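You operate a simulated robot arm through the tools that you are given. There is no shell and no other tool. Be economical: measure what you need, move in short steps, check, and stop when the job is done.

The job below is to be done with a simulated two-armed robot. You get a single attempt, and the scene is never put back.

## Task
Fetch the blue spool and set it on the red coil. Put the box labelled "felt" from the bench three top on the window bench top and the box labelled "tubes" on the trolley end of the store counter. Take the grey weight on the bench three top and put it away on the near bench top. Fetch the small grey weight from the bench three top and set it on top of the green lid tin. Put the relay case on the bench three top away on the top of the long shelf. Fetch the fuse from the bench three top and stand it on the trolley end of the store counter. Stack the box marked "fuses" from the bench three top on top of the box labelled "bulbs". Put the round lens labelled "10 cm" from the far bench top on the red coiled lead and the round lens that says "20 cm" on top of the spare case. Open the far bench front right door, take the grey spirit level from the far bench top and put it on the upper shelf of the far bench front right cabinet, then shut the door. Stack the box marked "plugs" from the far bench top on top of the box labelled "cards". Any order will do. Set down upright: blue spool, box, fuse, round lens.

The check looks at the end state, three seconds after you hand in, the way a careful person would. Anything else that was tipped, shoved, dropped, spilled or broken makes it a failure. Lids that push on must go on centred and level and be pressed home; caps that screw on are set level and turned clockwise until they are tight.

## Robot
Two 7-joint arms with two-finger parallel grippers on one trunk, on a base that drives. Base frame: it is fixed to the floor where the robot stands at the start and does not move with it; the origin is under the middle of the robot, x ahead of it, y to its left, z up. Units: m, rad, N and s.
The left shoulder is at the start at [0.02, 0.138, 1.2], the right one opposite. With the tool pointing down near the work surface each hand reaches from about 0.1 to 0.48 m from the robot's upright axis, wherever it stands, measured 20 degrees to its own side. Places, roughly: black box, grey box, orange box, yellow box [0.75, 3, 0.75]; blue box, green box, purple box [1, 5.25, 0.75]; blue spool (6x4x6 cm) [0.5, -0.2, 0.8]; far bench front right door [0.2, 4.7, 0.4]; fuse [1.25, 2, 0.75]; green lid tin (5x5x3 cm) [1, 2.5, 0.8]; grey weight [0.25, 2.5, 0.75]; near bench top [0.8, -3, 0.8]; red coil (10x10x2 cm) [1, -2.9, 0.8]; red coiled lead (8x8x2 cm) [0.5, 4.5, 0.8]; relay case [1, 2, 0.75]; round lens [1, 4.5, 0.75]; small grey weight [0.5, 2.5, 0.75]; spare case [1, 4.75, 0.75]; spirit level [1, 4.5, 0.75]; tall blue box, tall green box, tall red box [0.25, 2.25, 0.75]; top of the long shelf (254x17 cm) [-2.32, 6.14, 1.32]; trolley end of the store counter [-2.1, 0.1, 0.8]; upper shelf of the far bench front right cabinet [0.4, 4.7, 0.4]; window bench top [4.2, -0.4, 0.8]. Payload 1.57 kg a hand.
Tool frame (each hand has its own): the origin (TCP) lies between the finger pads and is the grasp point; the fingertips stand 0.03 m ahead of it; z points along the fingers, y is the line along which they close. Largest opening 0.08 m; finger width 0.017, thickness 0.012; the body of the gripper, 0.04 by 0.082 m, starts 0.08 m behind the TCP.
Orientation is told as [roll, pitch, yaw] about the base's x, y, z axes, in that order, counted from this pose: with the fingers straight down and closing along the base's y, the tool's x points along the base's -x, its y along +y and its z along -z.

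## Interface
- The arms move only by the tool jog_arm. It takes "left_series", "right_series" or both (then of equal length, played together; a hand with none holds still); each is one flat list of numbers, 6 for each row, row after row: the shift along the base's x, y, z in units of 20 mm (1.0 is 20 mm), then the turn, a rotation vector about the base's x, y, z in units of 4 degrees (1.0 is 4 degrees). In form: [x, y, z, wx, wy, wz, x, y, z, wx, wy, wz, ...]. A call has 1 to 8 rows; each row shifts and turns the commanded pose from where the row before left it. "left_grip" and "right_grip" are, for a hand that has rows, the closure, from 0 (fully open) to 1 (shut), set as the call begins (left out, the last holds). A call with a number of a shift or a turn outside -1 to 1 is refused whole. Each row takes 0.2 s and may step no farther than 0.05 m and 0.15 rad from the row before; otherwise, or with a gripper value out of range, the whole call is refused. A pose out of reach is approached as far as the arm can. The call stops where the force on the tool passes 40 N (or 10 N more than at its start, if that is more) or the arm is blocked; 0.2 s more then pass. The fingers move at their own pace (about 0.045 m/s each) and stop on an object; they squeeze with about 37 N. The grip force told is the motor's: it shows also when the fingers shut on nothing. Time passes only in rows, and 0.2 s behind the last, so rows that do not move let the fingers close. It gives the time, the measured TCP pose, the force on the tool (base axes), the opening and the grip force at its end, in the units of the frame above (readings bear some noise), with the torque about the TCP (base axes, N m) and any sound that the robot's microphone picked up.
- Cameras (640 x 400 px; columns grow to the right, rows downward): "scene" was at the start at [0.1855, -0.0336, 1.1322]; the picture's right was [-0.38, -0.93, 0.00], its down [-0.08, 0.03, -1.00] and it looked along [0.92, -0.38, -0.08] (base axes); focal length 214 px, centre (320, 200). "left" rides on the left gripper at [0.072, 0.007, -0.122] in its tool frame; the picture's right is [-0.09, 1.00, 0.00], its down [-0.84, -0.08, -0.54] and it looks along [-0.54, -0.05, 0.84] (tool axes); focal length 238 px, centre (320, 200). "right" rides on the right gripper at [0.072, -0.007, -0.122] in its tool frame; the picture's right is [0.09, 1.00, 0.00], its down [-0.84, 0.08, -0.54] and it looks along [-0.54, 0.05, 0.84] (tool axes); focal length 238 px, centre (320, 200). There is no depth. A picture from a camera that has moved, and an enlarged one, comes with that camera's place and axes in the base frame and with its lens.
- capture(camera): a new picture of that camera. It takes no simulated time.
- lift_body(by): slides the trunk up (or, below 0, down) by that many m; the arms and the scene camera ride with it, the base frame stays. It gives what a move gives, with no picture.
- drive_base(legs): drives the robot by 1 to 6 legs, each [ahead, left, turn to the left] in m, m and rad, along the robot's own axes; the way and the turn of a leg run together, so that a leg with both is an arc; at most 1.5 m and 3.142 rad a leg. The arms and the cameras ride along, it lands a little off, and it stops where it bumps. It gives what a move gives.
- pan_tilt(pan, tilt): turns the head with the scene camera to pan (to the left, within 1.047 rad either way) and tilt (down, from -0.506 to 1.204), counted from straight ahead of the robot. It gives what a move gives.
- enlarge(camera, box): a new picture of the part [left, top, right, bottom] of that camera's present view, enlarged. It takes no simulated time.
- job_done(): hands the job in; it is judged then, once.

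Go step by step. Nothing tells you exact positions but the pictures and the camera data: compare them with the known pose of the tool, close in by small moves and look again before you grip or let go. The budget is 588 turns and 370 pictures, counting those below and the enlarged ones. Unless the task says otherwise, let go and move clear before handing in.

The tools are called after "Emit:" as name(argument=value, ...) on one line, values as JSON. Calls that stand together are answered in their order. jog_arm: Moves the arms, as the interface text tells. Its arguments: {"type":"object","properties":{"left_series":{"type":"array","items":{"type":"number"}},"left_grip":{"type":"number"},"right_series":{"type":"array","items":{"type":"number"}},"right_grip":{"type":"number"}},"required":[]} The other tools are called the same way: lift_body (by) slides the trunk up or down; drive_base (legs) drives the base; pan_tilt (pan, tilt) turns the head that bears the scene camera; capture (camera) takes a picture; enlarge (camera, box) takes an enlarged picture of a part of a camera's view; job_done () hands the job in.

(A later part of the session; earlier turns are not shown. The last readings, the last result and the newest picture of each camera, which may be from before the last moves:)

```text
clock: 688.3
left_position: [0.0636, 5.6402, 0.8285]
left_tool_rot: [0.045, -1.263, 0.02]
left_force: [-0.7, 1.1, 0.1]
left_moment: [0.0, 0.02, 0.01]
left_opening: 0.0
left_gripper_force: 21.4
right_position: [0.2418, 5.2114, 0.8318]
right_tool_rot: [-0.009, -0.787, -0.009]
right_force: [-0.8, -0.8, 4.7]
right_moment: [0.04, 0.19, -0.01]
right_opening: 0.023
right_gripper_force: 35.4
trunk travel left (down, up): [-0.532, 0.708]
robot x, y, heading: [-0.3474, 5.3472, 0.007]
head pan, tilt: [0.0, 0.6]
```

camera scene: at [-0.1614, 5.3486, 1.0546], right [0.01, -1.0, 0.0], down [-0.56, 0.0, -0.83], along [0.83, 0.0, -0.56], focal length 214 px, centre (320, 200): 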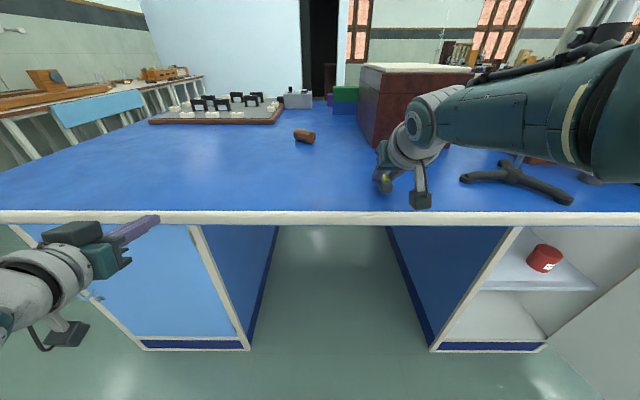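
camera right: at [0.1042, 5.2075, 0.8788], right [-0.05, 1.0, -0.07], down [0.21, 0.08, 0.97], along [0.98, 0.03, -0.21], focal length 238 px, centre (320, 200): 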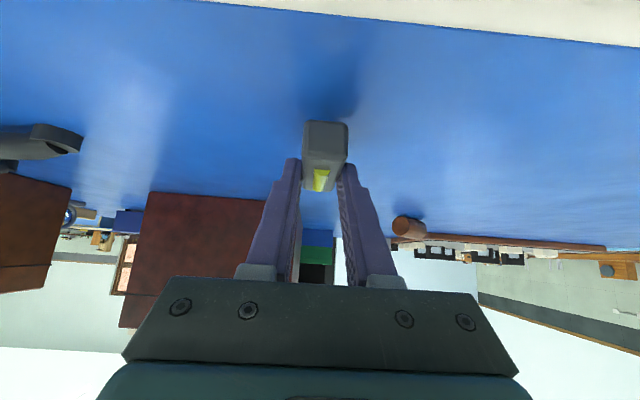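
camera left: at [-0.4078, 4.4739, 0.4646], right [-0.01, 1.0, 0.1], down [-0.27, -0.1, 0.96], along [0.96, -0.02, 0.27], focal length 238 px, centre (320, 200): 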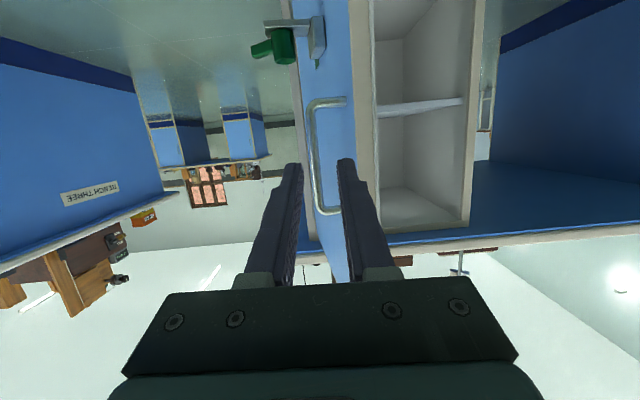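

Contact. Release the level, back the hand straight out and up.

Emit:
jog_arm(right_series=[0, 0, 0, 0, 0, 0, 0, 0, 0, 0, 0, 0], right_grip=0.4)

Emit:
lift_body(by=0.12)

Emit:
drive_base(legs=[[-0.25, -0.28, 0]])

Emit:
capture(camera="scene")

```text
clock: 688.9
left_position: [0.0628, 5.6409, 0.8279]
left_tool_rot: [0.045, -1.264, 0.018]
left_force: [-0.6, 0.2, -0.9]
left_moment: [0.0, -0.04, 0.0]
left_opening: 0.0
left_gripper_force: 21.0
right_position: [0.2404, 5.2123, 0.8305]
right_tool_rot: [-0.01, -0.784, -0.01]
right_force: [0.3, 0.1, -0.5]
right_moment: [0.0, 0.03, 0.0]
right_opening: 0.0479
right_gripper_force: 0.1
trunk travel left (down, up): [-0.532, 0.708]
robot x, y, heading: [-0.3517, 5.3485, 0.009]
head pan, tilt: [0.0, 0.6]
```

```text
clock: 690.4
left_position: [0.0633, 5.6411, 0.9473]
left_tool_rot: [0.046, -1.264, 0.02]
left_force: [0.5, -0.5, -0.6]
left_moment: [0.01, 0.03, -0.01]
left_opening: 0.0
left_gripper_force: 20.9
right_position: [0.2398, 5.2108, 0.9494]
right_tool_rot: [-0.008, -0.786, -0.01]
right_force: [0.3, -0.1, 0.0]
right_moment: [-0.04, 0.04, 0.01]
right_opening: 0.048
right_gripper_force: 0.0
trunk travel left (down, up): [-0.652, 0.588]
robot x, y, heading: [-0.3468, 5.3475, 0.003]
head pan, tilt: [0.0, 0.6]
```

```text
clock: 692.7
left_position: [-0.1843, 5.3665, 0.9476]
left_tool_rot: [0.046, -1.264, 0.022]
left_force: [-0.3, 0.5, 0.2]
left_moment: [0.02, -0.01, 0.02]
left_opening: 0.0
left_gripper_force: 20.9
right_position: [-0.0063, 4.9375, 0.9494]
right_tool_rot: [-0.008, -0.786, -0.003]
right_force: [0.0, 0.5, 0.5]
right_moment: [0.0, -0.02, 0.01]
right_opening: 0.0481
right_gripper_force: 0.1
trunk travel left (down, up): [-0.652, 0.588]
robot x, y, heading: [-0.5968, 5.067, 0.008]
head pan, tilt: [0.0, 0.6]
```

```text
106 pictures are left
camera scene: at [-0.4084, 5.0728, 1.1616], right [0.01, -1.0, 0.0], down [-0.56, -0.01, -0.83], along [0.82, 0.01, -0.56], focal length 214 px, centre (320, 200)
```

scene: 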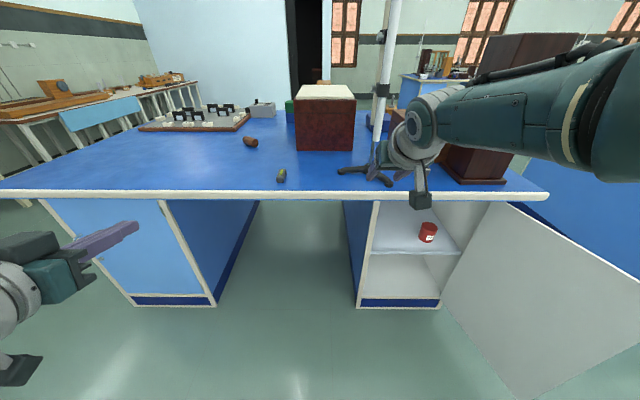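

Level rests at (0.26,5.21). Tuck the right hand away and set the left hand to 45° pitch in front of the level.

Emit:
jog_arm(right_series=[-0.92, -0.52, 0, 0, 0.47, 0, -0.92, -0.52, 0, 0, 0.47, 0, -0.92, -0.52, 0, 0, 0.47, 0, -0.92, -0.52, 0, 0, 0.47, 0, -0.92, -0.52, 0, 0, 0.47, 0, -0.92, -0.52, 0, 0, 0.47, 0, -0.92, -0.52, 0, 0, 0.47, 0, -0.92, -0.52, 0, 0, 0.47, 0], left_series=[0.5, -0.5, 0, 0, 0.86, 0, 0.5, -0.5, 0, 0, 0.86, 0, 0.5, -0.5, 0, 0, 0.86, 0, 0.5, -0.5, 0, 0, 0.86, 0, 0.5, -0.5, 0, 0, 0.86, 0, 0.5, -0.5, 0, 0, 0.86, 0, 0.5, -0.5, 0, 0, 0.86, 0, 0.5, -0.5, 0, 0, 0.86, 0], left_grip=0)

Emit:
jog_arm(right_series=[-0.92, -0.52, 0, 0, 0.47, 0, -0.92, -0.52, 0, 0, 0.47, 0, -0.92, -0.52, 0, 0, 0.47, 0, -0.92, -0.52, 0, 0, 0.47, 0, -0.92, -0.52, 0, 0, 0.47, 0, -0.92, -0.52, 0, 0, 0.47, 0, -0.92, -0.52, 0, 0, 0.47, 0, -0.92, -0.52, 0, 0, 0.47, 0], left_series=[0.5, -0.5, 0, 0, 0, 0, 0.5, -0.5, 0, 0, 0, 0, 0.5, -0.5, 0, 0, 0, 0, 0.5, -0.5, 0, 0, 0, 0, 0.5, -0.5, 0, 0, 0, 0, 0.5, -0.5, 0, 0, 0, 0, 0.5, -0.5, 0, 0, 0, 0, 0.5, -0.5, 0, 0, 0, 0])

Emit:
jog_arm(right_series=[-0.7, -0.4, 0, 0, 0.47, 0, -0.7, -0.4, 0, 0, 0.47, 0, -0.7, -0.4, 0, 0, 0.47, 0, -0.7, -0.4, 0, 0, 0.47, 0, -0.5, -0.4, 0, 0, 0.47, 0, -0.5, -0.4, 0, 0, 0.47, 0])

Emit:
capture(camera="scene")

```text
clock: 694.5
left_position: [-0.105, 5.2867, 0.9475]
left_tool_rot: [0.061, -0.782, 0.007]
left_force: [0.1, 0.1, 0.0]
left_moment: [-0.04, 0.01, -0.01]
left_opening: 0.0801
left_gripper_force: 0.1
right_position: [-0.1532, 4.8539, 0.9499]
right_tool_rot: [-0.011, -0.524, -0.004]
right_force: [-0.7, -0.2, -0.6]
right_moment: [0.02, 0.02, 0.02]
right_opening: 0.0482
right_gripper_force: 0.0
trunk travel left (down, up): [-0.652, 0.588]
robot x, y, heading: [-0.6006, 5.0676, 0.011]
head pan, tilt: [0.0, 0.6]
```

```text
clock: 696.3
left_position: [-0.0249, 5.2067, 0.9474]
left_tool_rot: [0.059, -0.784, 0.009]
left_force: [-0.6, 0.0, -0.1]
left_moment: [0.02, -0.02, 0.0]
left_opening: 0.0799
left_gripper_force: 0.1
right_position: [-0.2992, 4.7707, 0.9511]
right_tool_rot: [-0.011, -0.26, -0.003]
right_force: [-0.1, -0.4, 0.3]
right_moment: [0.0, 0.01, 0.01]
right_opening: 0.048
right_gripper_force: 0.1
trunk travel left (down, up): [-0.652, 0.588]
robot x, y, heading: [-0.5999, 5.0729, 0.009]
head pan, tilt: [0.0, 0.6]
```

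```text
clock: 697.7
left_position: [-0.024, 5.2055, 0.946]
left_tool_rot: [0.062, -0.784, 0.01]
left_force: [-0.4, -0.3, -1.0]
left_moment: [0.01, 0.03, -0.02]
left_opening: 0.0802
left_gripper_force: 0.0
right_position: [-0.3744, 4.7216, 0.9502]
right_tool_rot: [-0.012, -0.063, -0.004]
right_force: [0.1, -1.3, 0.1]
right_moment: [0.01, -0.02, -0.01]
right_opening: 0.0479
right_gripper_force: 0.1
trunk travel left (down, up): [-0.652, 0.588]
robot x, y, heading: [-0.596, 5.0731, 0.012]
head pan, tilt: [0.0, 0.6]
```

```text
105 pictures are left
camera scene: at [-0.4083, 5.0728, 1.1616], right [0.01, -1.0, 0.0], down [-0.56, -0.01, -0.83], along [0.83, 0.01, -0.56], focal length 214 px, centre (320, 200)
```

scene: 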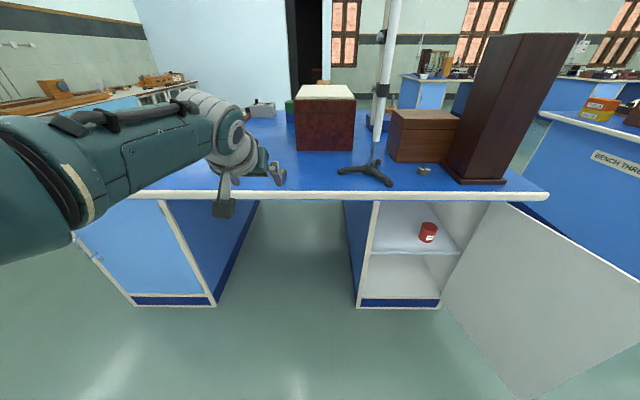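

Emit:
jog_arm(left_series=[0, 0.15, 0, -0.3, 0, -0.3, 0, 0.15, 0, -0.3, 0, -0.3])

Emit:
drive_base(legs=[[0.2, 0, -0.01]])

Emit:
capture(camera="left")

```text
clock: 698.3
left_position: [-0.0246, 5.2122, 0.948]
left_tool_rot: [0.002, -0.783, 0.008]
left_force: [0.1, -0.5, -0.6]
left_moment: [0.01, -0.03, -0.02]
left_opening: 0.0799
left_gripper_force: 0.0
right_position: [-0.3747, 4.7224, 0.9497]
right_tool_rot: [-0.013, -0.062, -0.004]
right_force: [-0.4, 0.4, 0.4]
right_moment: [-0.02, 0.01, 0.0]
right_opening: 0.0479
right_gripper_force: 0.1
trunk travel left (down, up): [-0.652, 0.588]
robot x, y, heading: [-0.5998, 5.0734, 0.008]
head pan, tilt: [0.0, 0.6]
```

```text
clock: 699.9
left_position: [0.1731, 5.2101, 0.948]
left_tool_rot: [0.0, -0.784, 0.001]
left_force: [0.0, -0.2, -0.6]
left_moment: [0.0, 0.0, -0.01]
left_opening: 0.08
left_gripper_force: 0.0
right_position: [-0.1806, 4.7213, 0.9499]
right_tool_rot: [-0.012, -0.064, -0.01]
right_force: [-0.3, 0.2, 0.2]
right_moment: [0.0, -0.01, 0.01]
right_opening: 0.0481
right_gripper_force: 0.0
trunk travel left (down, up): [-0.652, 0.588]
robot x, y, heading: [-0.4057, 5.0714, -0.004]
head pan, tilt: [0.0, 0.6]
```

```text
104 pictures are left
camera left: at [0.036, 5.2162, 0.9849], right [0.06, 1.0, 0.07], down [0.21, -0.08, 0.97], along [0.98, -0.05, -0.21], focal length 238 px, centre (320, 200)
```

left: 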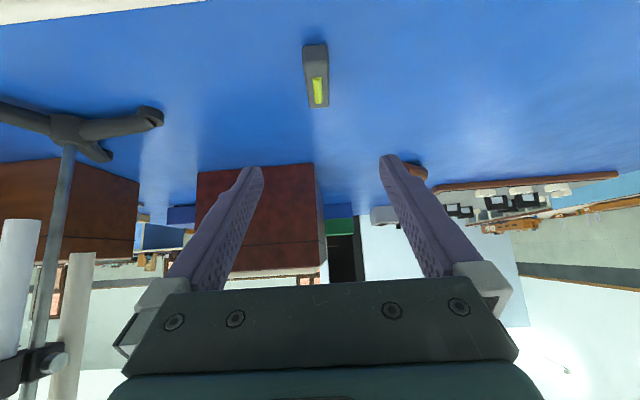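

Emit:
drive_base(legs=[[0.058, 0, 0]])

Emit:
lift_body(by=-0.09)

Emit:
capture(camera="left")

```text
clock: 700.9
left_position: [0.2321, 5.2091, 0.9486]
left_tool_rot: [0.003, -0.783, 0.0]
left_force: [1.1, -0.4, -0.6]
left_moment: [0.03, 0.01, 0.0]
left_opening: 0.0801
left_gripper_force: 0.1
right_position: [-0.1215, 4.7223, 0.9493]
right_tool_rot: [-0.012, -0.063, -0.01]
right_force: [-0.3, -0.3, -0.1]
right_moment: [-0.01, 0.0, -0.01]
right_opening: 0.0481
right_gripper_force: 0.0
trunk travel left (down, up): [-0.652, 0.588]
robot x, y, heading: [-0.3448, 5.0694, 0.001]
head pan, tilt: [0.0, 0.6]
```

```text
clock: 702.1
left_position: [0.2315, 5.2108, 0.8581]
left_tool_rot: [0.002, -0.782, 0.002]
left_force: [0.2, -0.2, -0.9]
left_moment: [0.02, -0.01, 0.04]
left_opening: 0.0801
left_gripper_force: 0.0
right_position: [-0.1228, 4.7216, 0.8599]
right_tool_rot: [-0.013, -0.062, -0.009]
right_force: [0.3, -0.6, -0.5]
right_moment: [0.01, 0.0, 0.01]
right_opening: 0.0478
right_gripper_force: 0.1
trunk travel left (down, up): [-0.562, 0.678]
robot x, y, heading: [-0.3415, 5.07, 0.003]
head pan, tilt: [0.0, 0.6]
```

```text
103 pictures are left
camera left: at [0.0941, 5.2164, 0.8948], right [0.06, 1.0, 0.07], down [0.21, -0.08, 0.97], along [0.98, -0.05, -0.22], focal length 238 px, centre (320, 200)
```

left: 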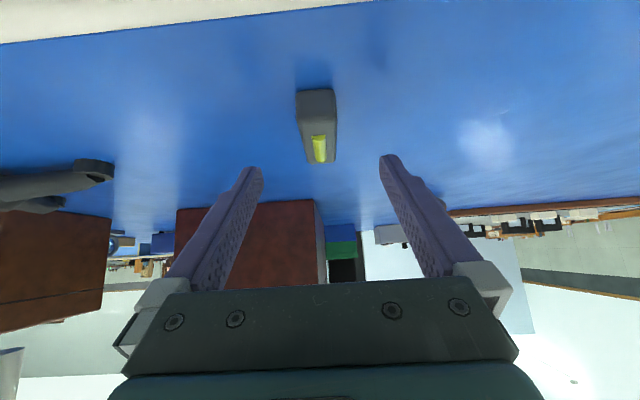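

Emit:
lift_body(by=-0.027)

Emit:
capture(camera="left")

```text
clock: 702.9
left_position: [0.2319, 5.2095, 0.8306]
left_tool_rot: [0.002, -0.782, 0.002]
left_force: [-0.4, 0.1, -0.3]
left_moment: [0.01, 0.0, -0.02]
left_opening: 0.0797
left_gripper_force: 0.0
right_position: [-0.1217, 4.7214, 0.8331]
right_tool_rot: [-0.014, -0.063, -0.01]
right_force: [0.5, 0.0, -0.8]
right_moment: [0.0, 0.0, 0.01]
right_opening: 0.0481
right_gripper_force: 0.2
trunk travel left (down, up): [-0.535, 0.705]
robot x, y, heading: [-0.3407, 5.0726, 0.002]
head pan, tilt: [0.0, 0.6]
```

```text
102 pictures are left
camera left: at [0.0941, 5.2164, 0.8677], right [0.06, 1.0, 0.07], down [0.21, -0.08, 0.97], along [0.98, -0.05, -0.22], focal length 238 px, centre (320, 200)
```

left: 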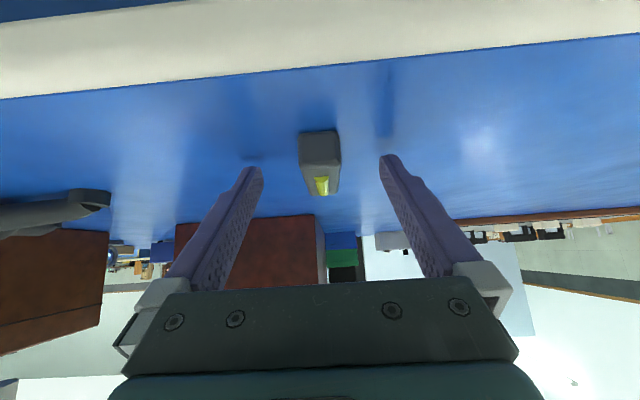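

Emit:
drive_base(legs=[[0.01, 0, 0]])

Emit:
jog_arm(left_series=[0, 0, 0, 0, 0, 0, 0, 0, 0, 0, 0, 0, 0, 0, 0, 0, 0, 0, 0, 0, 0, 0, 0, 0, 0, 0, 0, 0, 0, 0], left_grip=1)

Emit:
lift_body(by=0.15)

Emit:
capture(camera="left")

```text
clock: 703.6
left_position: [0.2419, 5.2093, 0.8318]
left_tool_rot: [0.0, -0.781, 0.0]
left_force: [-0.5, -0.2, -0.3]
left_moment: [-0.01, -0.02, 0.01]
left_opening: 0.0802
left_gripper_force: 0.1
right_position: [-0.111, 4.7216, 0.8322]
right_tool_rot: [-0.014, -0.063, -0.01]
right_force: [-0.5, -0.5, -0.1]
right_moment: [0.04, -0.02, 0.01]
right_opening: 0.0477
right_gripper_force: 0.1
trunk travel left (down, up): [-0.535, 0.705]
robot x, y, heading: [-0.3349, 5.0714, 0.002]
head pan, tilt: [0.0, 0.6]
```

```text
clock: 704.8
left_position: [0.2421, 5.2104, 0.8302]
left_tool_rot: [0.001, -0.781, 0.001]
left_force: [-0.1, 1.0, 0.2]
left_moment: [0.01, -0.04, 0.04]
left_opening: 0.0232
left_gripper_force: 28.9
right_position: [-0.1126, 4.7214, 0.833]
right_tool_rot: [-0.012, -0.064, -0.011]
right_force: [0.4, 0.6, -0.6]
right_moment: [-0.01, 0.0, 0.0]
right_opening: 0.0479
right_gripper_force: 0.1
trunk travel left (down, up): [-0.535, 0.705]
robot x, y, heading: [-0.33, 5.071, -0.003]
head pan, tilt: [0.0, 0.6]
```

```text
clock: 706.6
left_position: [0.2411, 5.21, 0.9812]
left_tool_rot: [0.003, -0.783, 0.001]
left_force: [0.1, 0.2, -0.2]
left_moment: [0.05, -0.02, 0.04]
left_opening: 0.0229
left_gripper_force: 35.6
right_position: [-0.1129, 4.7218, 0.9823]
right_tool_rot: [-0.012, -0.062, -0.011]
right_force: [0.7, 0.7, 0.3]
right_moment: [-0.02, 0.01, 0.03]
right_opening: 0.0477
right_gripper_force: 0.1
trunk travel left (down, up): [-0.685, 0.555]
robot x, y, heading: [-0.3329, 5.0711, 0.0]
head pan, tilt: [0.0, 0.6]
```

```text
101 pictures are left
camera left: at [0.1039, 5.2164, 1.0176], right [0.06, 1.0, 0.07], down [0.21, -0.08, 0.97], along [0.98, -0.05, -0.22], focal length 238 px, centre (320, 200)
```

left: 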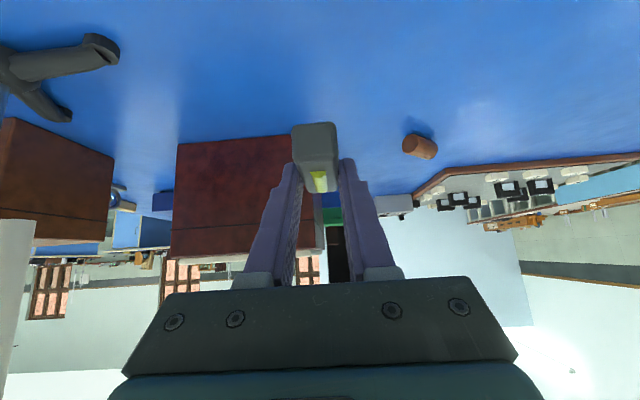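

Level is in the left hand. Back off, lower the trunk to shelf height and line up at y≈4.73.

Emit:
drive_base(legs=[[-0.42, 0, 0]])

Emit:
lift_body(by=-0.4)

Emit:
lift_body(by=-0.07)

Emit:
drive_base(legs=[[0, -0.48, 0]])

Emit:
pan_tilt(pan=0.0, tilt=0.3)

Emit:
capture(camera="scene")

Emit:
capture(camera="left")

```text
clock: 709.2
left_position: [-0.1842, 5.2091, 0.9813]
left_tool_rot: [0.002, -0.782, -0.001]
left_force: [0.2, 0.5, -0.5]
left_moment: [0.02, -0.03, 0.0]
left_opening: 0.0226
left_gripper_force: 35.8
right_position: [-0.5372, 4.7207, 0.9839]
right_tool_rot: [-0.012, -0.063, -0.01]
right_force: [1.0, 0.4, 0.0]
right_moment: [0.0, 0.01, -0.04]
right_opening: 0.0479
right_gripper_force: 0.0
trunk travel left (down, up): [-0.685, 0.555]
robot x, y, heading: [-0.7598, 5.0718, 0.005]
head pan, tilt: [0.0, 0.6]
```

```text
clock: 713.0
left_position: [-0.1838, 5.2077, 0.5805]
left_tool_rot: [0.001, -0.782, 0.0]
left_force: [0.3, 0.5, -1.9]
left_moment: [-0.02, 0.01, 0.0]
left_opening: 0.0229
left_gripper_force: 35.1
right_position: [-0.5372, 4.7206, 0.5841]
right_tool_rot: [-0.012, -0.063, -0.011]
right_force: [0.2, 1.2, 0.5]
right_moment: [0.02, -0.04, -0.01]
right_opening: 0.0479
right_gripper_force: 0.0
trunk travel left (down, up): [-0.285, 0.955]
robot x, y, heading: [-0.7566, 5.0716, 0.005]
head pan, tilt: [0.0, 0.6]
```

```text
clock: 714.1
left_position: [-0.1829, 5.2084, 0.5123]
left_tool_rot: [0.001, -0.782, 0.001]
left_force: [0.2, -0.4, -0.8]
left_moment: [-0.01, 0.0, -0.03]
left_opening: 0.023
left_gripper_force: 35.0
right_position: [-0.5377, 4.7206, 0.5135]
right_tool_rot: [-0.012, -0.062, -0.01]
right_force: [0.8, -0.3, -0.2]
right_moment: [-0.04, -0.01, -0.02]
right_opening: 0.0477
right_gripper_force: 0.1
trunk travel left (down, up): [-0.215, 1.025]
robot x, y, heading: [-0.7562, 5.0688, 0.003]
head pan, tilt: [0.0, 0.6]
```

```text
clock: 717.0
left_position: [-0.1805, 4.7295, 0.5106]
left_tool_rot: [0.001, -0.782, 0.005]
left_force: [0.5, -0.3, -0.2]
left_moment: [-0.01, 0.01, -0.01]
left_opening: 0.0231
left_gripper_force: 35.0
right_position: [-0.5345, 4.2399, 0.5131]
right_tool_rot: [-0.011, -0.063, -0.005]
right_force: [-0.2, 0.1, 0.5]
right_moment: [0.03, 0.0, 0.0]
right_opening: 0.048
right_gripper_force: 0.0
trunk travel left (down, up): [-0.215, 1.025]
robot x, y, heading: [-0.7566, 4.5828, 0.003]
head pan, tilt: [0.0, 0.6]
```

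```text
clock: 717.8
left_position: [-0.1829, 4.728, 0.511]
left_tool_rot: [0.001, -0.782, 0.005]
left_force: [0.4, 0.2, -0.6]
left_moment: [-0.03, -0.02, -0.04]
left_opening: 0.023
left_gripper_force: 35.3
right_position: [-0.5351, 4.24, 0.5131]
right_tool_rot: [-0.012, -0.063, -0.007]
right_force: [0.6, -0.6, -0.3]
right_moment: [0.01, 0.03, 0.01]
right_opening: 0.0479
right_gripper_force: 0.1
trunk travel left (down, up): [-0.215, 1.025]
robot x, y, heading: [-0.7563, 4.5868, 0.007]
head pan, tilt: [0.0, 0.3]
```

```text
100 pictures are left
camera scene: at [-0.5615, 4.59, 0.752], right [0.01, -1.0, 0.0], down [-0.3, 0.0, -0.95], along [0.95, 0.01, -0.3], focal length 214 px, centre (320, 200)
```

scene: 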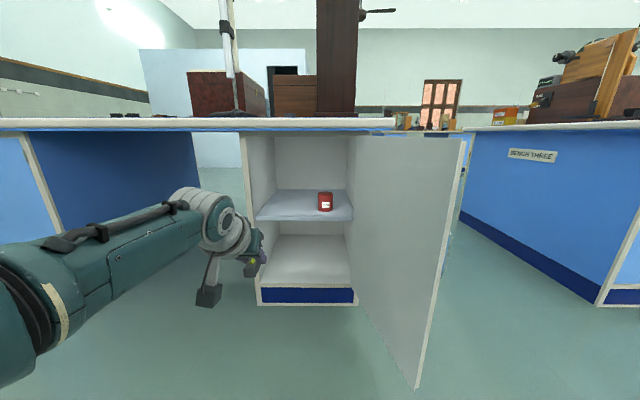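

```text
99 pictures are left
camera left: at [-0.3197, 4.7347, 0.5477], right [0.06, 1.0, 0.07], down [0.21, -0.08, 0.97], along [0.98, -0.04, -0.22], focal length 238 px, centre (320, 200)
```

left: 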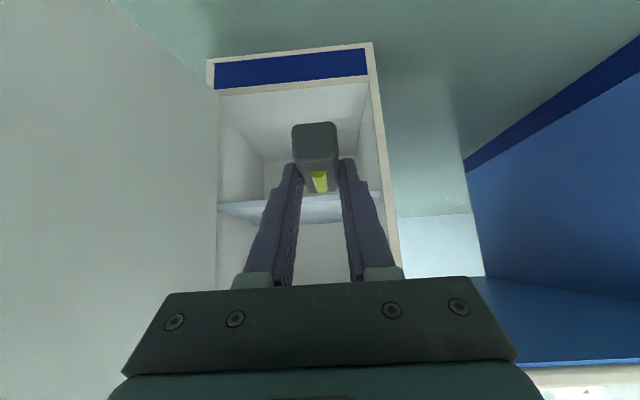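

Emit:
drive_base(legs=[[0.3, -0.028, -0.005]])

Emit:
capture(camera="left")

Emit:
capture(camera="scene")

```text
clock: 719.8
left_position: [0.1215, 4.6977, 0.5102]
left_tool_rot: [0.001, -0.783, -0.001]
left_force: [0.2, -0.1, -0.3]
left_moment: [-0.01, 0.0, -0.02]
left_opening: 0.023
left_gripper_force: 35.8
right_position: [-0.2336, 4.2095, 0.5126]
right_tool_rot: [-0.012, -0.064, -0.015]
right_force: [-0.3, 0.4, -0.2]
right_moment: [0.02, 0.0, 0.01]
right_opening: 0.0479
right_gripper_force: 0.1
trunk travel left (down, up): [-0.215, 1.025]
robot x, y, heading: [-0.4515, 4.557, -0.0]
head pan, tilt: [0.0, 0.3]
```

```text
98 pictures are left
camera left: at [-0.0155, 4.7043, 0.5474], right [0.07, 1.0, 0.07], down [0.21, -0.08, 0.97], along [0.98, -0.05, -0.22], focal length 238 px, centre (320, 200)
```

left: 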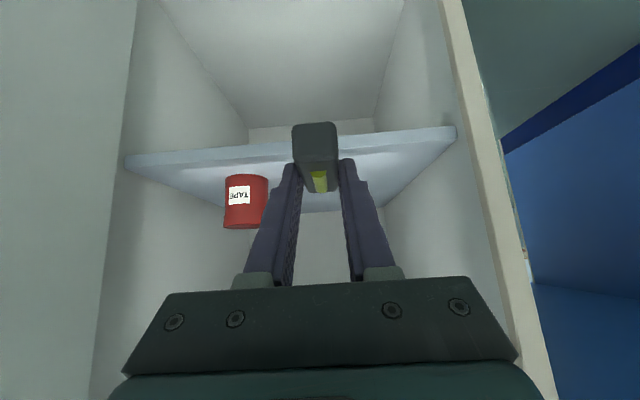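

```text
97 pictures are left
camera scene: at [-0.2582, 4.5613, 0.752], right [0.0, -1.0, 0.0], down [-0.3, 0.0, -0.96], along [0.96, 0.0, -0.3], focal length 214 px, centre (320, 200)
```

scene: 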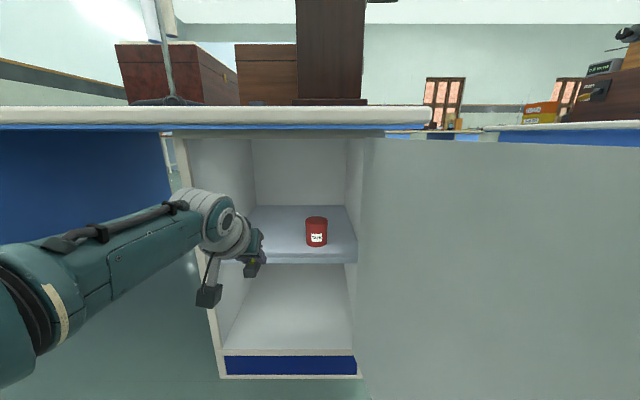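

Emit:
drive_base(legs=[[0.12, 0, 0]])

Emit:
drive_base(legs=[[0.085, 0, 0]])

Emit:
capture(camera="scene")

Emit:
capture(camera="left")

```text
clock: 721.1
left_position: [0.2391, 4.696, 0.5103]
left_tool_rot: [0.002, -0.78, 0.0]
left_force: [0.0, 0.1, -0.6]
left_moment: [0.0, 0.03, -0.01]
left_opening: 0.023
left_gripper_force: 35.4
right_position: [-0.1178, 4.2089, 0.5126]
right_tool_rot: [-0.012, -0.063, -0.015]
right_force: [-0.5, 0.8, -0.3]
right_moment: [0.0, -0.02, 0.01]
right_opening: 0.048
right_gripper_force: 0.0
trunk travel left (down, up): [-0.215, 1.025]
robot x, y, heading: [-0.3362, 4.5588, 0.005]
head pan, tilt: [0.0, 0.3]
```

```text
clock: 722.1
left_position: [0.3227, 4.6974, 0.5106]
left_tool_rot: [0.0, -0.78, -0.003]
left_force: [0.2, 0.4, -0.1]
left_moment: [0.0, 0.02, 0.01]
left_opening: 0.0229
left_gripper_force: 34.9
right_position: [-0.0337, 4.2104, 0.5135]
right_tool_rot: [-0.011, -0.06, -0.015]
right_force: [0.2, -0.8, 0.5]
right_moment: [0.0, 0.04, 0.0]
right_opening: 0.048
right_gripper_force: 0.0
trunk travel left (down, up): [-0.215, 1.025]
robot x, y, heading: [-0.2534, 4.5605, -0.001]
head pan, tilt: [0.0, 0.3]
```

```text
96 pictures are left
camera scene: at [-0.0576, 4.5607, 0.752], right [0.0, -1.0, 0.0], down [-0.3, 0.0, -0.96], along [0.96, 0.0, -0.3], focal length 214 px, centre (320, 200)
```

scene: 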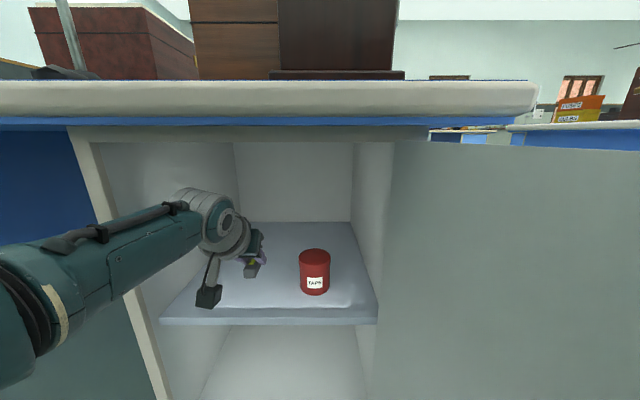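

```text
95 pictures are left
camera left: at [0.1848, 4.7035, 0.5469], right [0.07, 1.0, 0.07], down [0.21, -0.08, 0.97], along [0.97, -0.05, -0.22], focal length 238 px, centre (320, 200)
```

left: 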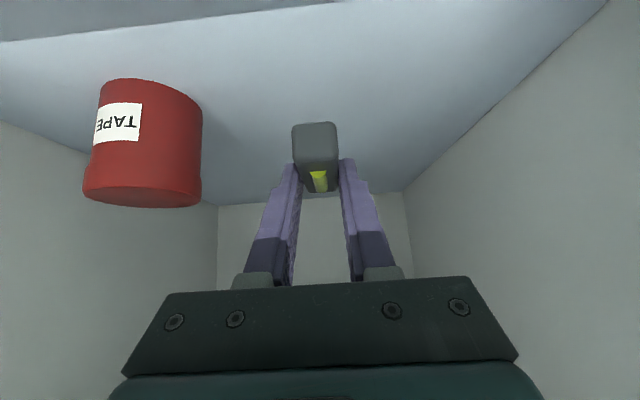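

Inside, well clear of the TAPE tin. Lower onto the shelf.

Emit:
lift_body(by=-0.045)

Emit:
lift_body(by=-0.006)

Emit:
lift_body(by=-0.004)

```text
clock: 723.0
left_position: [0.3215, 4.6978, 0.4658]
left_tool_rot: [0.001, -0.78, -0.002]
left_force: [0.4, 0.3, -0.4]
left_moment: [0.02, 0.02, -0.04]
left_opening: 0.0229
left_gripper_force: 35.4
right_position: [-0.0332, 4.2097, 0.4683]
right_tool_rot: [-0.014, -0.061, -0.013]
right_force: [0.5, 0.5, -0.1]
right_moment: [-0.01, 0.0, -0.01]
right_opening: 0.048
right_gripper_force: 0.1
trunk travel left (down, up): [-0.17, 1.07]
robot x, y, heading: [-0.2478, 4.5599, -0.003]
head pan, tilt: [0.0, 0.3]
```

```text
clock: 723.6
left_position: [0.3226, 4.6978, 0.46]
left_tool_rot: [0.0, -0.783, -0.003]
left_force: [0.6, 0.0, -1.0]
left_moment: [0.03, 0.01, -0.01]
left_opening: 0.0226
left_gripper_force: 35.3
right_position: [-0.0328, 4.2106, 0.4614]
right_tool_rot: [-0.009, -0.061, -0.014]
right_force: [0.0, 0.2, 0.1]
right_moment: [0.0, 0.02, -0.01]
right_opening: 0.048
right_gripper_force: 0.0
trunk travel left (down, up): [-0.164, 1.076]
robot x, y, heading: [-0.2527, 4.5607, -0.001]
head pan, tilt: [0.0, 0.3]
```

```text
clock: 724.1
left_position: [0.3231, 4.6955, 0.4548]
left_tool_rot: [0.002, -0.782, -0.002]
left_force: [-0.5, 0.8, 3.9]
left_moment: [-0.04, 0.06, -0.02]
left_opening: 0.0229
left_gripper_force: 35.1
right_position: [-0.033, 4.2094, 0.4577]
right_tool_rot: [-0.01, -0.06, -0.013]
right_force: [-0.4, 0.3, -0.3]
right_moment: [0.0, -0.04, 0.01]
right_opening: 0.048
right_gripper_force: 0.0
trunk travel left (down, up): [-0.16, 1.08]
robot x, y, heading: [-0.2508, 4.5628, -0.008]
head pan, tilt: [0.0, 0.3]
```

Contact at the shelf. Release, rise a little, back straight out.

Emit:
jog_arm(left_series=[0, 0, 0, 0, 0, 0, 0, 0, 0, 0, 0, 0, 0, 0, 0, 0, 0, 0], left_grip=0.4)

Emit:
lift_body(by=0.05)

Emit:
capture(camera="left")

Emit:
drive_base(legs=[[-0.5, 0, 0]])

Emit:
capture(camera="scene")

```text
clock: 724.9
left_position: [0.3221, 4.697, 0.4556]
left_tool_rot: [0.002, -0.779, -0.001]
left_force: [0.8, 0.7, 0.3]
left_moment: [-0.02, -0.05, 0.0]
left_opening: 0.048
left_gripper_force: 0.0
right_position: [-0.0318, 4.2097, 0.4584]
right_tool_rot: [-0.011, -0.061, -0.015]
right_force: [-0.1, 0.7, 0.8]
right_moment: [-0.02, 0.01, 0.0]
right_opening: 0.0482
right_gripper_force: 0.0
trunk travel left (down, up): [-0.16, 1.08]
robot x, y, heading: [-0.2504, 4.5594, 0.001]
head pan, tilt: [0.0, 0.3]
```

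```text
clock: 725.8
left_position: [0.3228, 4.6963, 0.5049]
left_tool_rot: [0.002, -0.781, -0.001]
left_force: [0.7, 0.9, 1.6]
left_moment: [0.02, 0.01, -0.01]
left_opening: 0.0477
left_gripper_force: 0.1
right_position: [-0.0337, 4.2104, 0.5088]
right_tool_rot: [-0.011, -0.062, -0.014]
right_force: [-0.6, 0.5, 0.1]
right_moment: [-0.05, 0.01, 0.02]
right_opening: 0.0481
right_gripper_force: 0.1
trunk travel left (down, up): [-0.21, 1.03]
robot x, y, heading: [-0.249, 4.5606, -0.007]
head pan, tilt: [0.0, 0.3]
```

```text
94 pictures are left
camera left: at [0.1853, 4.7036, 0.5421], right [0.07, 1.0, 0.07], down [0.21, -0.08, 0.97], along [0.97, -0.05, -0.22], focal length 238 px, centre (320, 200)
```

left: 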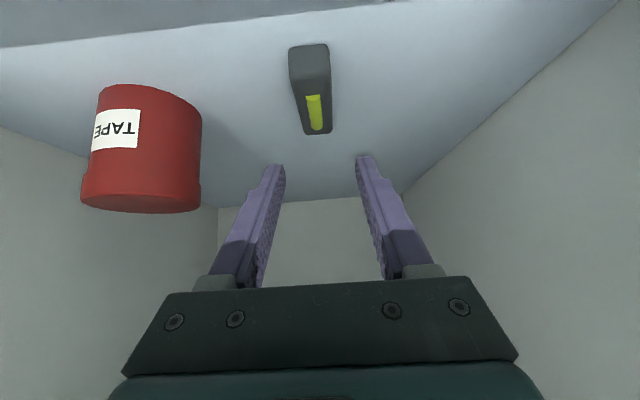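

```text
clock: 728.8
left_position: [-0.1753, 4.6972, 0.5055]
left_tool_rot: [0.0, -0.781, -0.001]
left_force: [0.7, -0.3, -0.9]
left_moment: [0.05, 0.05, -0.01]
left_opening: 0.0479
left_gripper_force: 0.0
right_position: [-0.5297, 4.2099, 0.5075]
right_tool_rot: [-0.011, -0.059, -0.011]
right_force: [0.6, -0.3, -0.9]
right_moment: [0.01, 0.0, -0.01]
right_opening: 0.0478
right_gripper_force: 0.1
trunk travel left (down, up): [-0.21, 1.03]
robot x, y, heading: [-0.7506, 4.5605, -0.0]
head pan, tilt: [0.0, 0.3]
```

```text
93 pictures are left
camera scene: at [-0.5551, 4.5616, 0.7472], right [0.0, -1.0, 0.0], down [-0.3, 0.0, -0.96], along [0.96, 0.0, -0.3], focal length 214 px, centre (320, 200)
```

scene: 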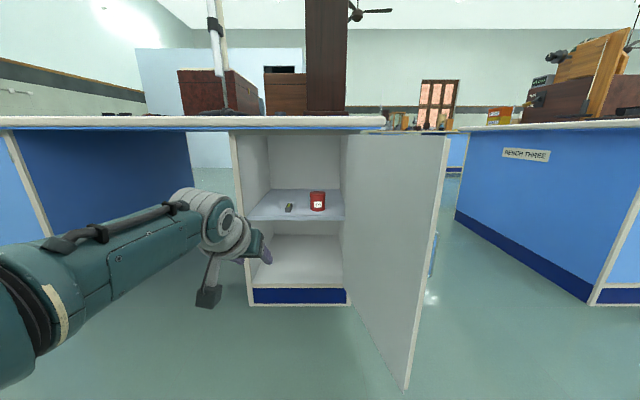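

Level is on the upper shelf. Now close the door: go to its outer side with the left hand closed.

Emit:
jog_arm(left_series=[0, 0, 0, 0, 0, 0, 0, 0, 0, 0, 0, 0, 0, 0, 0, 0, 0, 0, 0, 0, 0, 0, 0, 0], left_grip=1)

Emit:
drive_base(legs=[[-0.1, 0, 0], [0, -0.54, 0], [0.22, 0, 0]])

Emit:
capture(camera="scene")

```text
clock: 729.8
left_position: [-0.1743, 4.6972, 0.5054]
left_tool_rot: [0.002, -0.782, -0.005]
left_force: [-0.2, -0.2, -0.1]
left_moment: [-0.02, 0.01, 0.01]
left_opening: 0.0
left_gripper_force: 21.2
right_position: [-0.5309, 4.2109, 0.509]
right_tool_rot: [-0.013, -0.061, -0.012]
right_force: [0.1, 0.9, -0.5]
right_moment: [-0.02, -0.02, 0.02]
right_opening: 0.0479
right_gripper_force: 0.1
trunk travel left (down, up): [-0.21, 1.03]
robot x, y, heading: [-0.7489, 4.558, 0.002]
head pan, tilt: [0.0, 0.3]
```

```text
clock: 734.8
left_position: [-0.0556, 4.1728, 0.5047]
left_tool_rot: [0.001, -0.779, 0.001]
left_force: [-0.4, -1.1, 0.6]
left_moment: [0.0, -0.03, 0.01]
left_opening: 0.0002
left_gripper_force: 21.3
right_position: [-0.4096, 3.685, 0.5078]
right_tool_rot: [-0.011, -0.061, -0.011]
right_force: [0.2, 0.0, 0.3]
right_moment: [-0.01, 0.02, 0.0]
right_opening: 0.048
right_gripper_force: 0.0
trunk travel left (down, up): [-0.21, 1.03]
robot x, y, heading: [-0.6273, 4.0389, -0.001]
head pan, tilt: [0.0, 0.3]
```

```text
92 pictures are left
camera scene: at [-0.4345, 4.0356, 0.747], right [0.0, -1.0, 0.0], down [-0.3, 0.0, -0.96], along [0.96, 0.0, -0.3], focal length 214 px, centre (320, 200)
```

scene: 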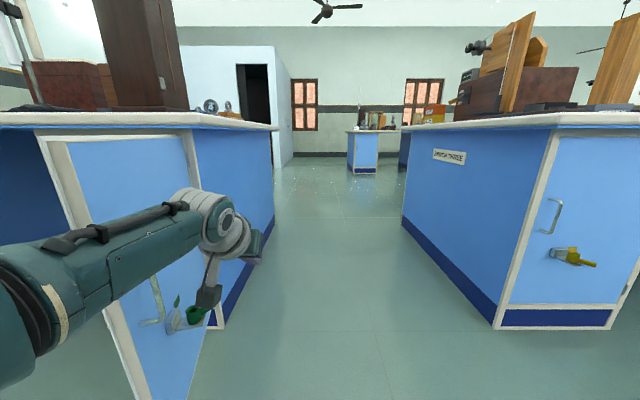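

Emit:
drive_base(legs=[[0, 0.26, 0]])

Emit:
capture(camera="scene")

```text
clock: 736.7
left_position: [-0.0551, 4.4349, 0.5054]
left_tool_rot: [0.0, -0.779, 0.002]
left_force: [0.4, 0.0, 0.2]
left_moment: [0.03, 0.0, 0.03]
left_opening: 0.0001
left_gripper_force: 21.4
right_position: [-0.4096, 3.9448, 0.5087]
right_tool_rot: [-0.012, -0.061, -0.011]
right_force: [-0.7, -0.6, 0.2]
right_moment: [-0.02, 0.03, 0.03]
right_opening: 0.048
right_gripper_force: 0.1
trunk travel left (down, up): [-0.21, 1.03]
robot x, y, heading: [-0.6266, 4.2952, -0.002]
head pan, tilt: [0.0, 0.3]
```

```text
91 pictures are left
camera scene: at [-0.4344, 4.2973, 0.7471], right [0.0, -1.0, 0.0], down [-0.3, 0.0, -0.96], along [0.96, 0.0, -0.3], focal length 214 px, centre (320, 200)
```

scene: 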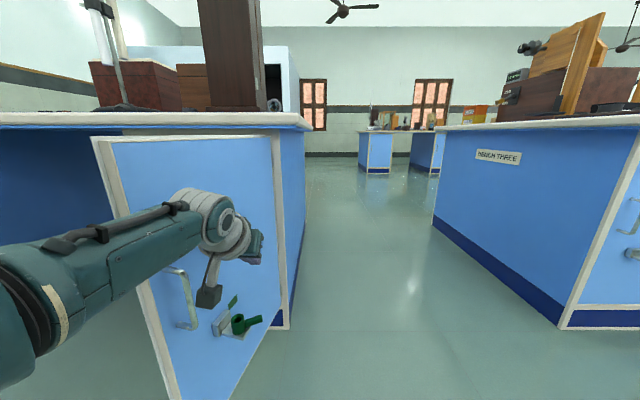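

Emit:
drive_base(legs=[[0, 0.16, 0]])

Emit:
capture(camera="scene")

```text
clock: 738.1
left_position: [-0.0552, 4.5936, 0.5046]
left_tool_rot: [0.0, -0.78, 0.001]
left_force: [-0.5, 0.1, -0.5]
left_moment: [0.0, -0.01, 0.02]
left_opening: 0.0
left_gripper_force: 21.9
right_position: [-0.409, 4.1046, 0.5081]
right_tool_rot: [-0.012, -0.06, -0.01]
right_force: [0.1, 1.1, 0.1]
right_moment: [0.03, 0.01, -0.01]
right_opening: 0.0479
right_gripper_force: 0.1
trunk travel left (down, up): [-0.21, 1.03]
robot x, y, heading: [-0.6307, 4.4541, -0.0]
head pan, tilt: [0.0, 0.3]
```

```text
90 pictures are left
camera scene: at [-0.4346, 4.4565, 0.7471], right [0.0, -1.0, 0.0], down [-0.3, 0.0, -0.96], along [0.96, 0.0, -0.3], focal length 214 px, centre (320, 200)
```

scene: 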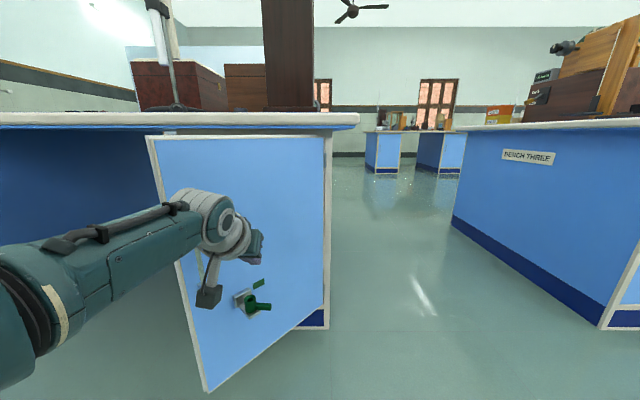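

Emit:
drive_base(legs=[[0.08, 0.07, 0]])

Emit:
drive_base(legs=[[0.08, 0.04, 0]])

Emit:
capture(camera="scene")

```text
clock: 739.3
left_position: [0.0231, 4.6646, 0.5044]
left_tool_rot: [0.001, -0.78, 0.002]
left_force: [-0.1, -0.1, 0.1]
left_moment: [-0.03, 0.01, 0.01]
left_opening: 0.0001
left_gripper_force: 21.2
right_position: [-0.3308, 4.1766, 0.5087]
right_tool_rot: [-0.012, -0.061, -0.012]
right_force: [-0.4, 0.3, 0.2]
right_moment: [-0.02, 0.01, 0.01]
right_opening: 0.0478
right_gripper_force: 0.0
trunk travel left (down, up): [-0.21, 1.03]
robot x, y, heading: [-0.5458, 4.5235, 0.004]
head pan, tilt: [0.0, 0.3]
```

```text
clock: 740.4
left_position: [0.104, 4.7045, 0.5027]
left_tool_rot: [0.003, -0.779, 0.002]
left_force: [0.8, -0.2, -0.9]
left_moment: [0.01, -0.03, 0.02]
left_opening: 0.0001
left_gripper_force: 20.9
right_position: [-0.2508, 4.2166, 0.5084]
right_tool_rot: [-0.013, -0.061, -0.009]
right_force: [0.1, 0.0, -1.1]
right_moment: [0.0, -0.01, -0.01]
right_opening: 0.048
right_gripper_force: 0.1
trunk travel left (down, up): [-0.21, 1.03]
robot x, y, heading: [-0.4658, 4.5677, 0.008]
head pan, tilt: [0.0, 0.3]
```

```text
89 pictures are left
camera scene: at [-0.2759, 4.5679, 0.747], right [0.0, -1.0, 0.0], down [-0.3, 0.0, -0.96], along [0.96, 0.0, -0.3], focal length 214 px, centre (320, 200)
```

scene: 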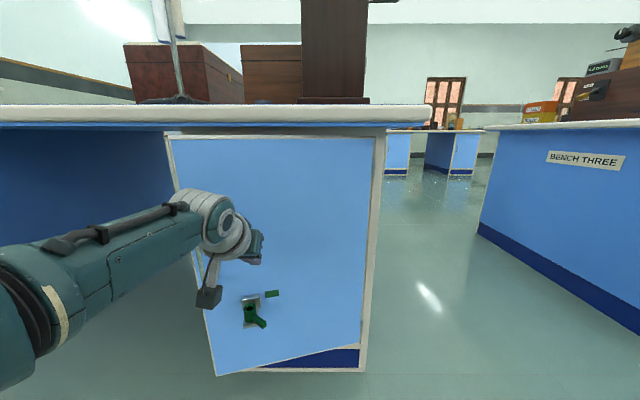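

Emit:
drive_base(legs=[[0.07, 0.02, 0]])

Emit:
drive_base(legs=[[0.03, 0.0, 0]])

Emit:
capture(camera="scene")

```text
clock: 741.4
left_position: [0.1725, 4.7246, 0.5035]
left_tool_rot: [0.003, -0.778, 0.001]
left_force: [0.0, -0.5, 0.1]
left_moment: [-0.01, 0.02, 0.03]
left_opening: 0.0001
left_gripper_force: 20.9
right_position: [-0.1803, 4.2367, 0.5076]
right_tool_rot: [-0.012, -0.059, -0.009]
right_force: [0.4, -0.1, 0.4]
right_moment: [0.01, 0.01, 0.0]
right_opening: 0.048
right_gripper_force: 0.0
trunk travel left (down, up): [-0.21, 1.03]
robot x, y, heading: [-0.4005, 4.5874, -0.001]
head pan, tilt: [0.0, 0.3]
```

```text
clock: 742.4
left_position: [0.202, 4.7248, 0.504]
left_tool_rot: [0.004, -0.77, 0.002]
left_force: [0.0, 0.0, -1.1]
left_moment: [0.01, 0.01, -0.02]
left_opening: 0.0
left_gripper_force: 21.0
right_position: [-0.1485, 4.2383, 0.5087]
right_tool_rot: [-0.014, -0.06, -0.009]
right_force: [0.4, -0.2, -0.5]
right_moment: [0.01, 0.02, -0.02]
right_opening: 0.0482
right_gripper_force: 0.1
trunk travel left (down, up): [-0.21, 1.03]
robot x, y, heading: [-0.3691, 4.5864, 0.004]
head pan, tilt: [0.0, 0.3]
stopped in leg 1: the force on the tool passed its limit at 151 N (the readings are from after the stop); the commanded pose is now the measured one
```

```text
88 pictures are left
camera scene: at [-0.1747, 4.5886, 0.7471], right [0.0, -1.0, 0.0], down [-0.3, 0.0, -0.96], along [0.96, 0.0, -0.3], focal length 214 px, centre (320, 200)
```

scene: 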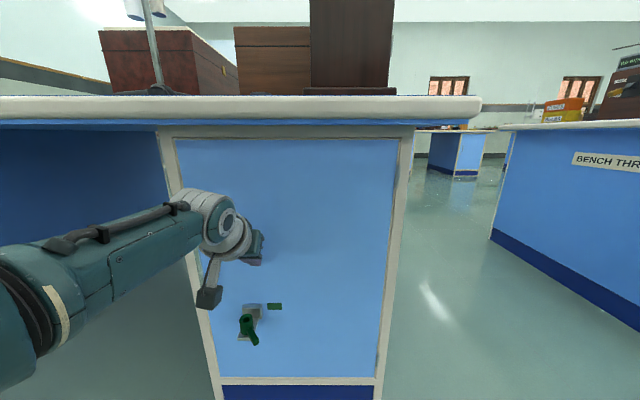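

The door is shut. Back off and verify.

Emit:
drive_base(legs=[[-0.45, 0, 0]])

Emit:
enlarge(camera="scene", box=[220, 100, 420, 300])

```text
clock: 745.1
left_position: [-0.2438, 4.7235, 0.5031]
left_tool_rot: [0.001, -0.768, 0.004]
left_force: [0.4, 0.1, 0.1]
left_moment: [-0.01, -0.03, -0.01]
left_opening: 0.0
left_gripper_force: 21.4
right_position: [-0.594, 4.236, 0.508]
right_tool_rot: [-0.013, -0.063, -0.009]
right_force: [0.4, -1.0, 0.8]
right_moment: [0.03, 0.0, 0.01]
right_opening: 0.0479
right_gripper_force: 0.0
trunk travel left (down, up): [-0.21, 1.03]
robot x, y, heading: [-0.8178, 4.5855, 0.003]
head pan, tilt: [0.0, 0.3]
```

```text
2.00 times, centred on (320, 200) of scene
camera zoom: at [-0.6204, 4.5866, 0.7472], right [0.0, -1.0, 0.0], down [-0.3, 0.0, -0.96], along [0.96, 0.0, -0.3], focal length 429 px, centre (320, 200)
```

zoom: 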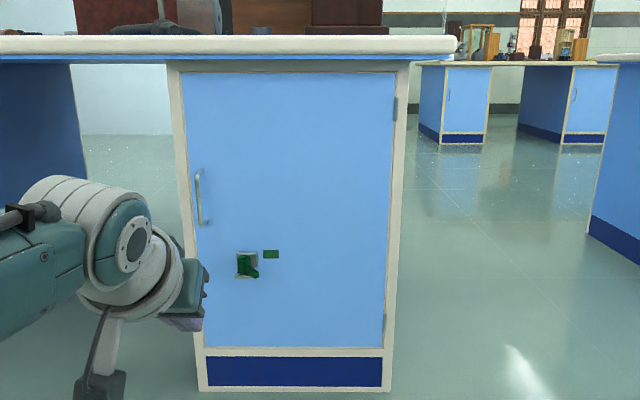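

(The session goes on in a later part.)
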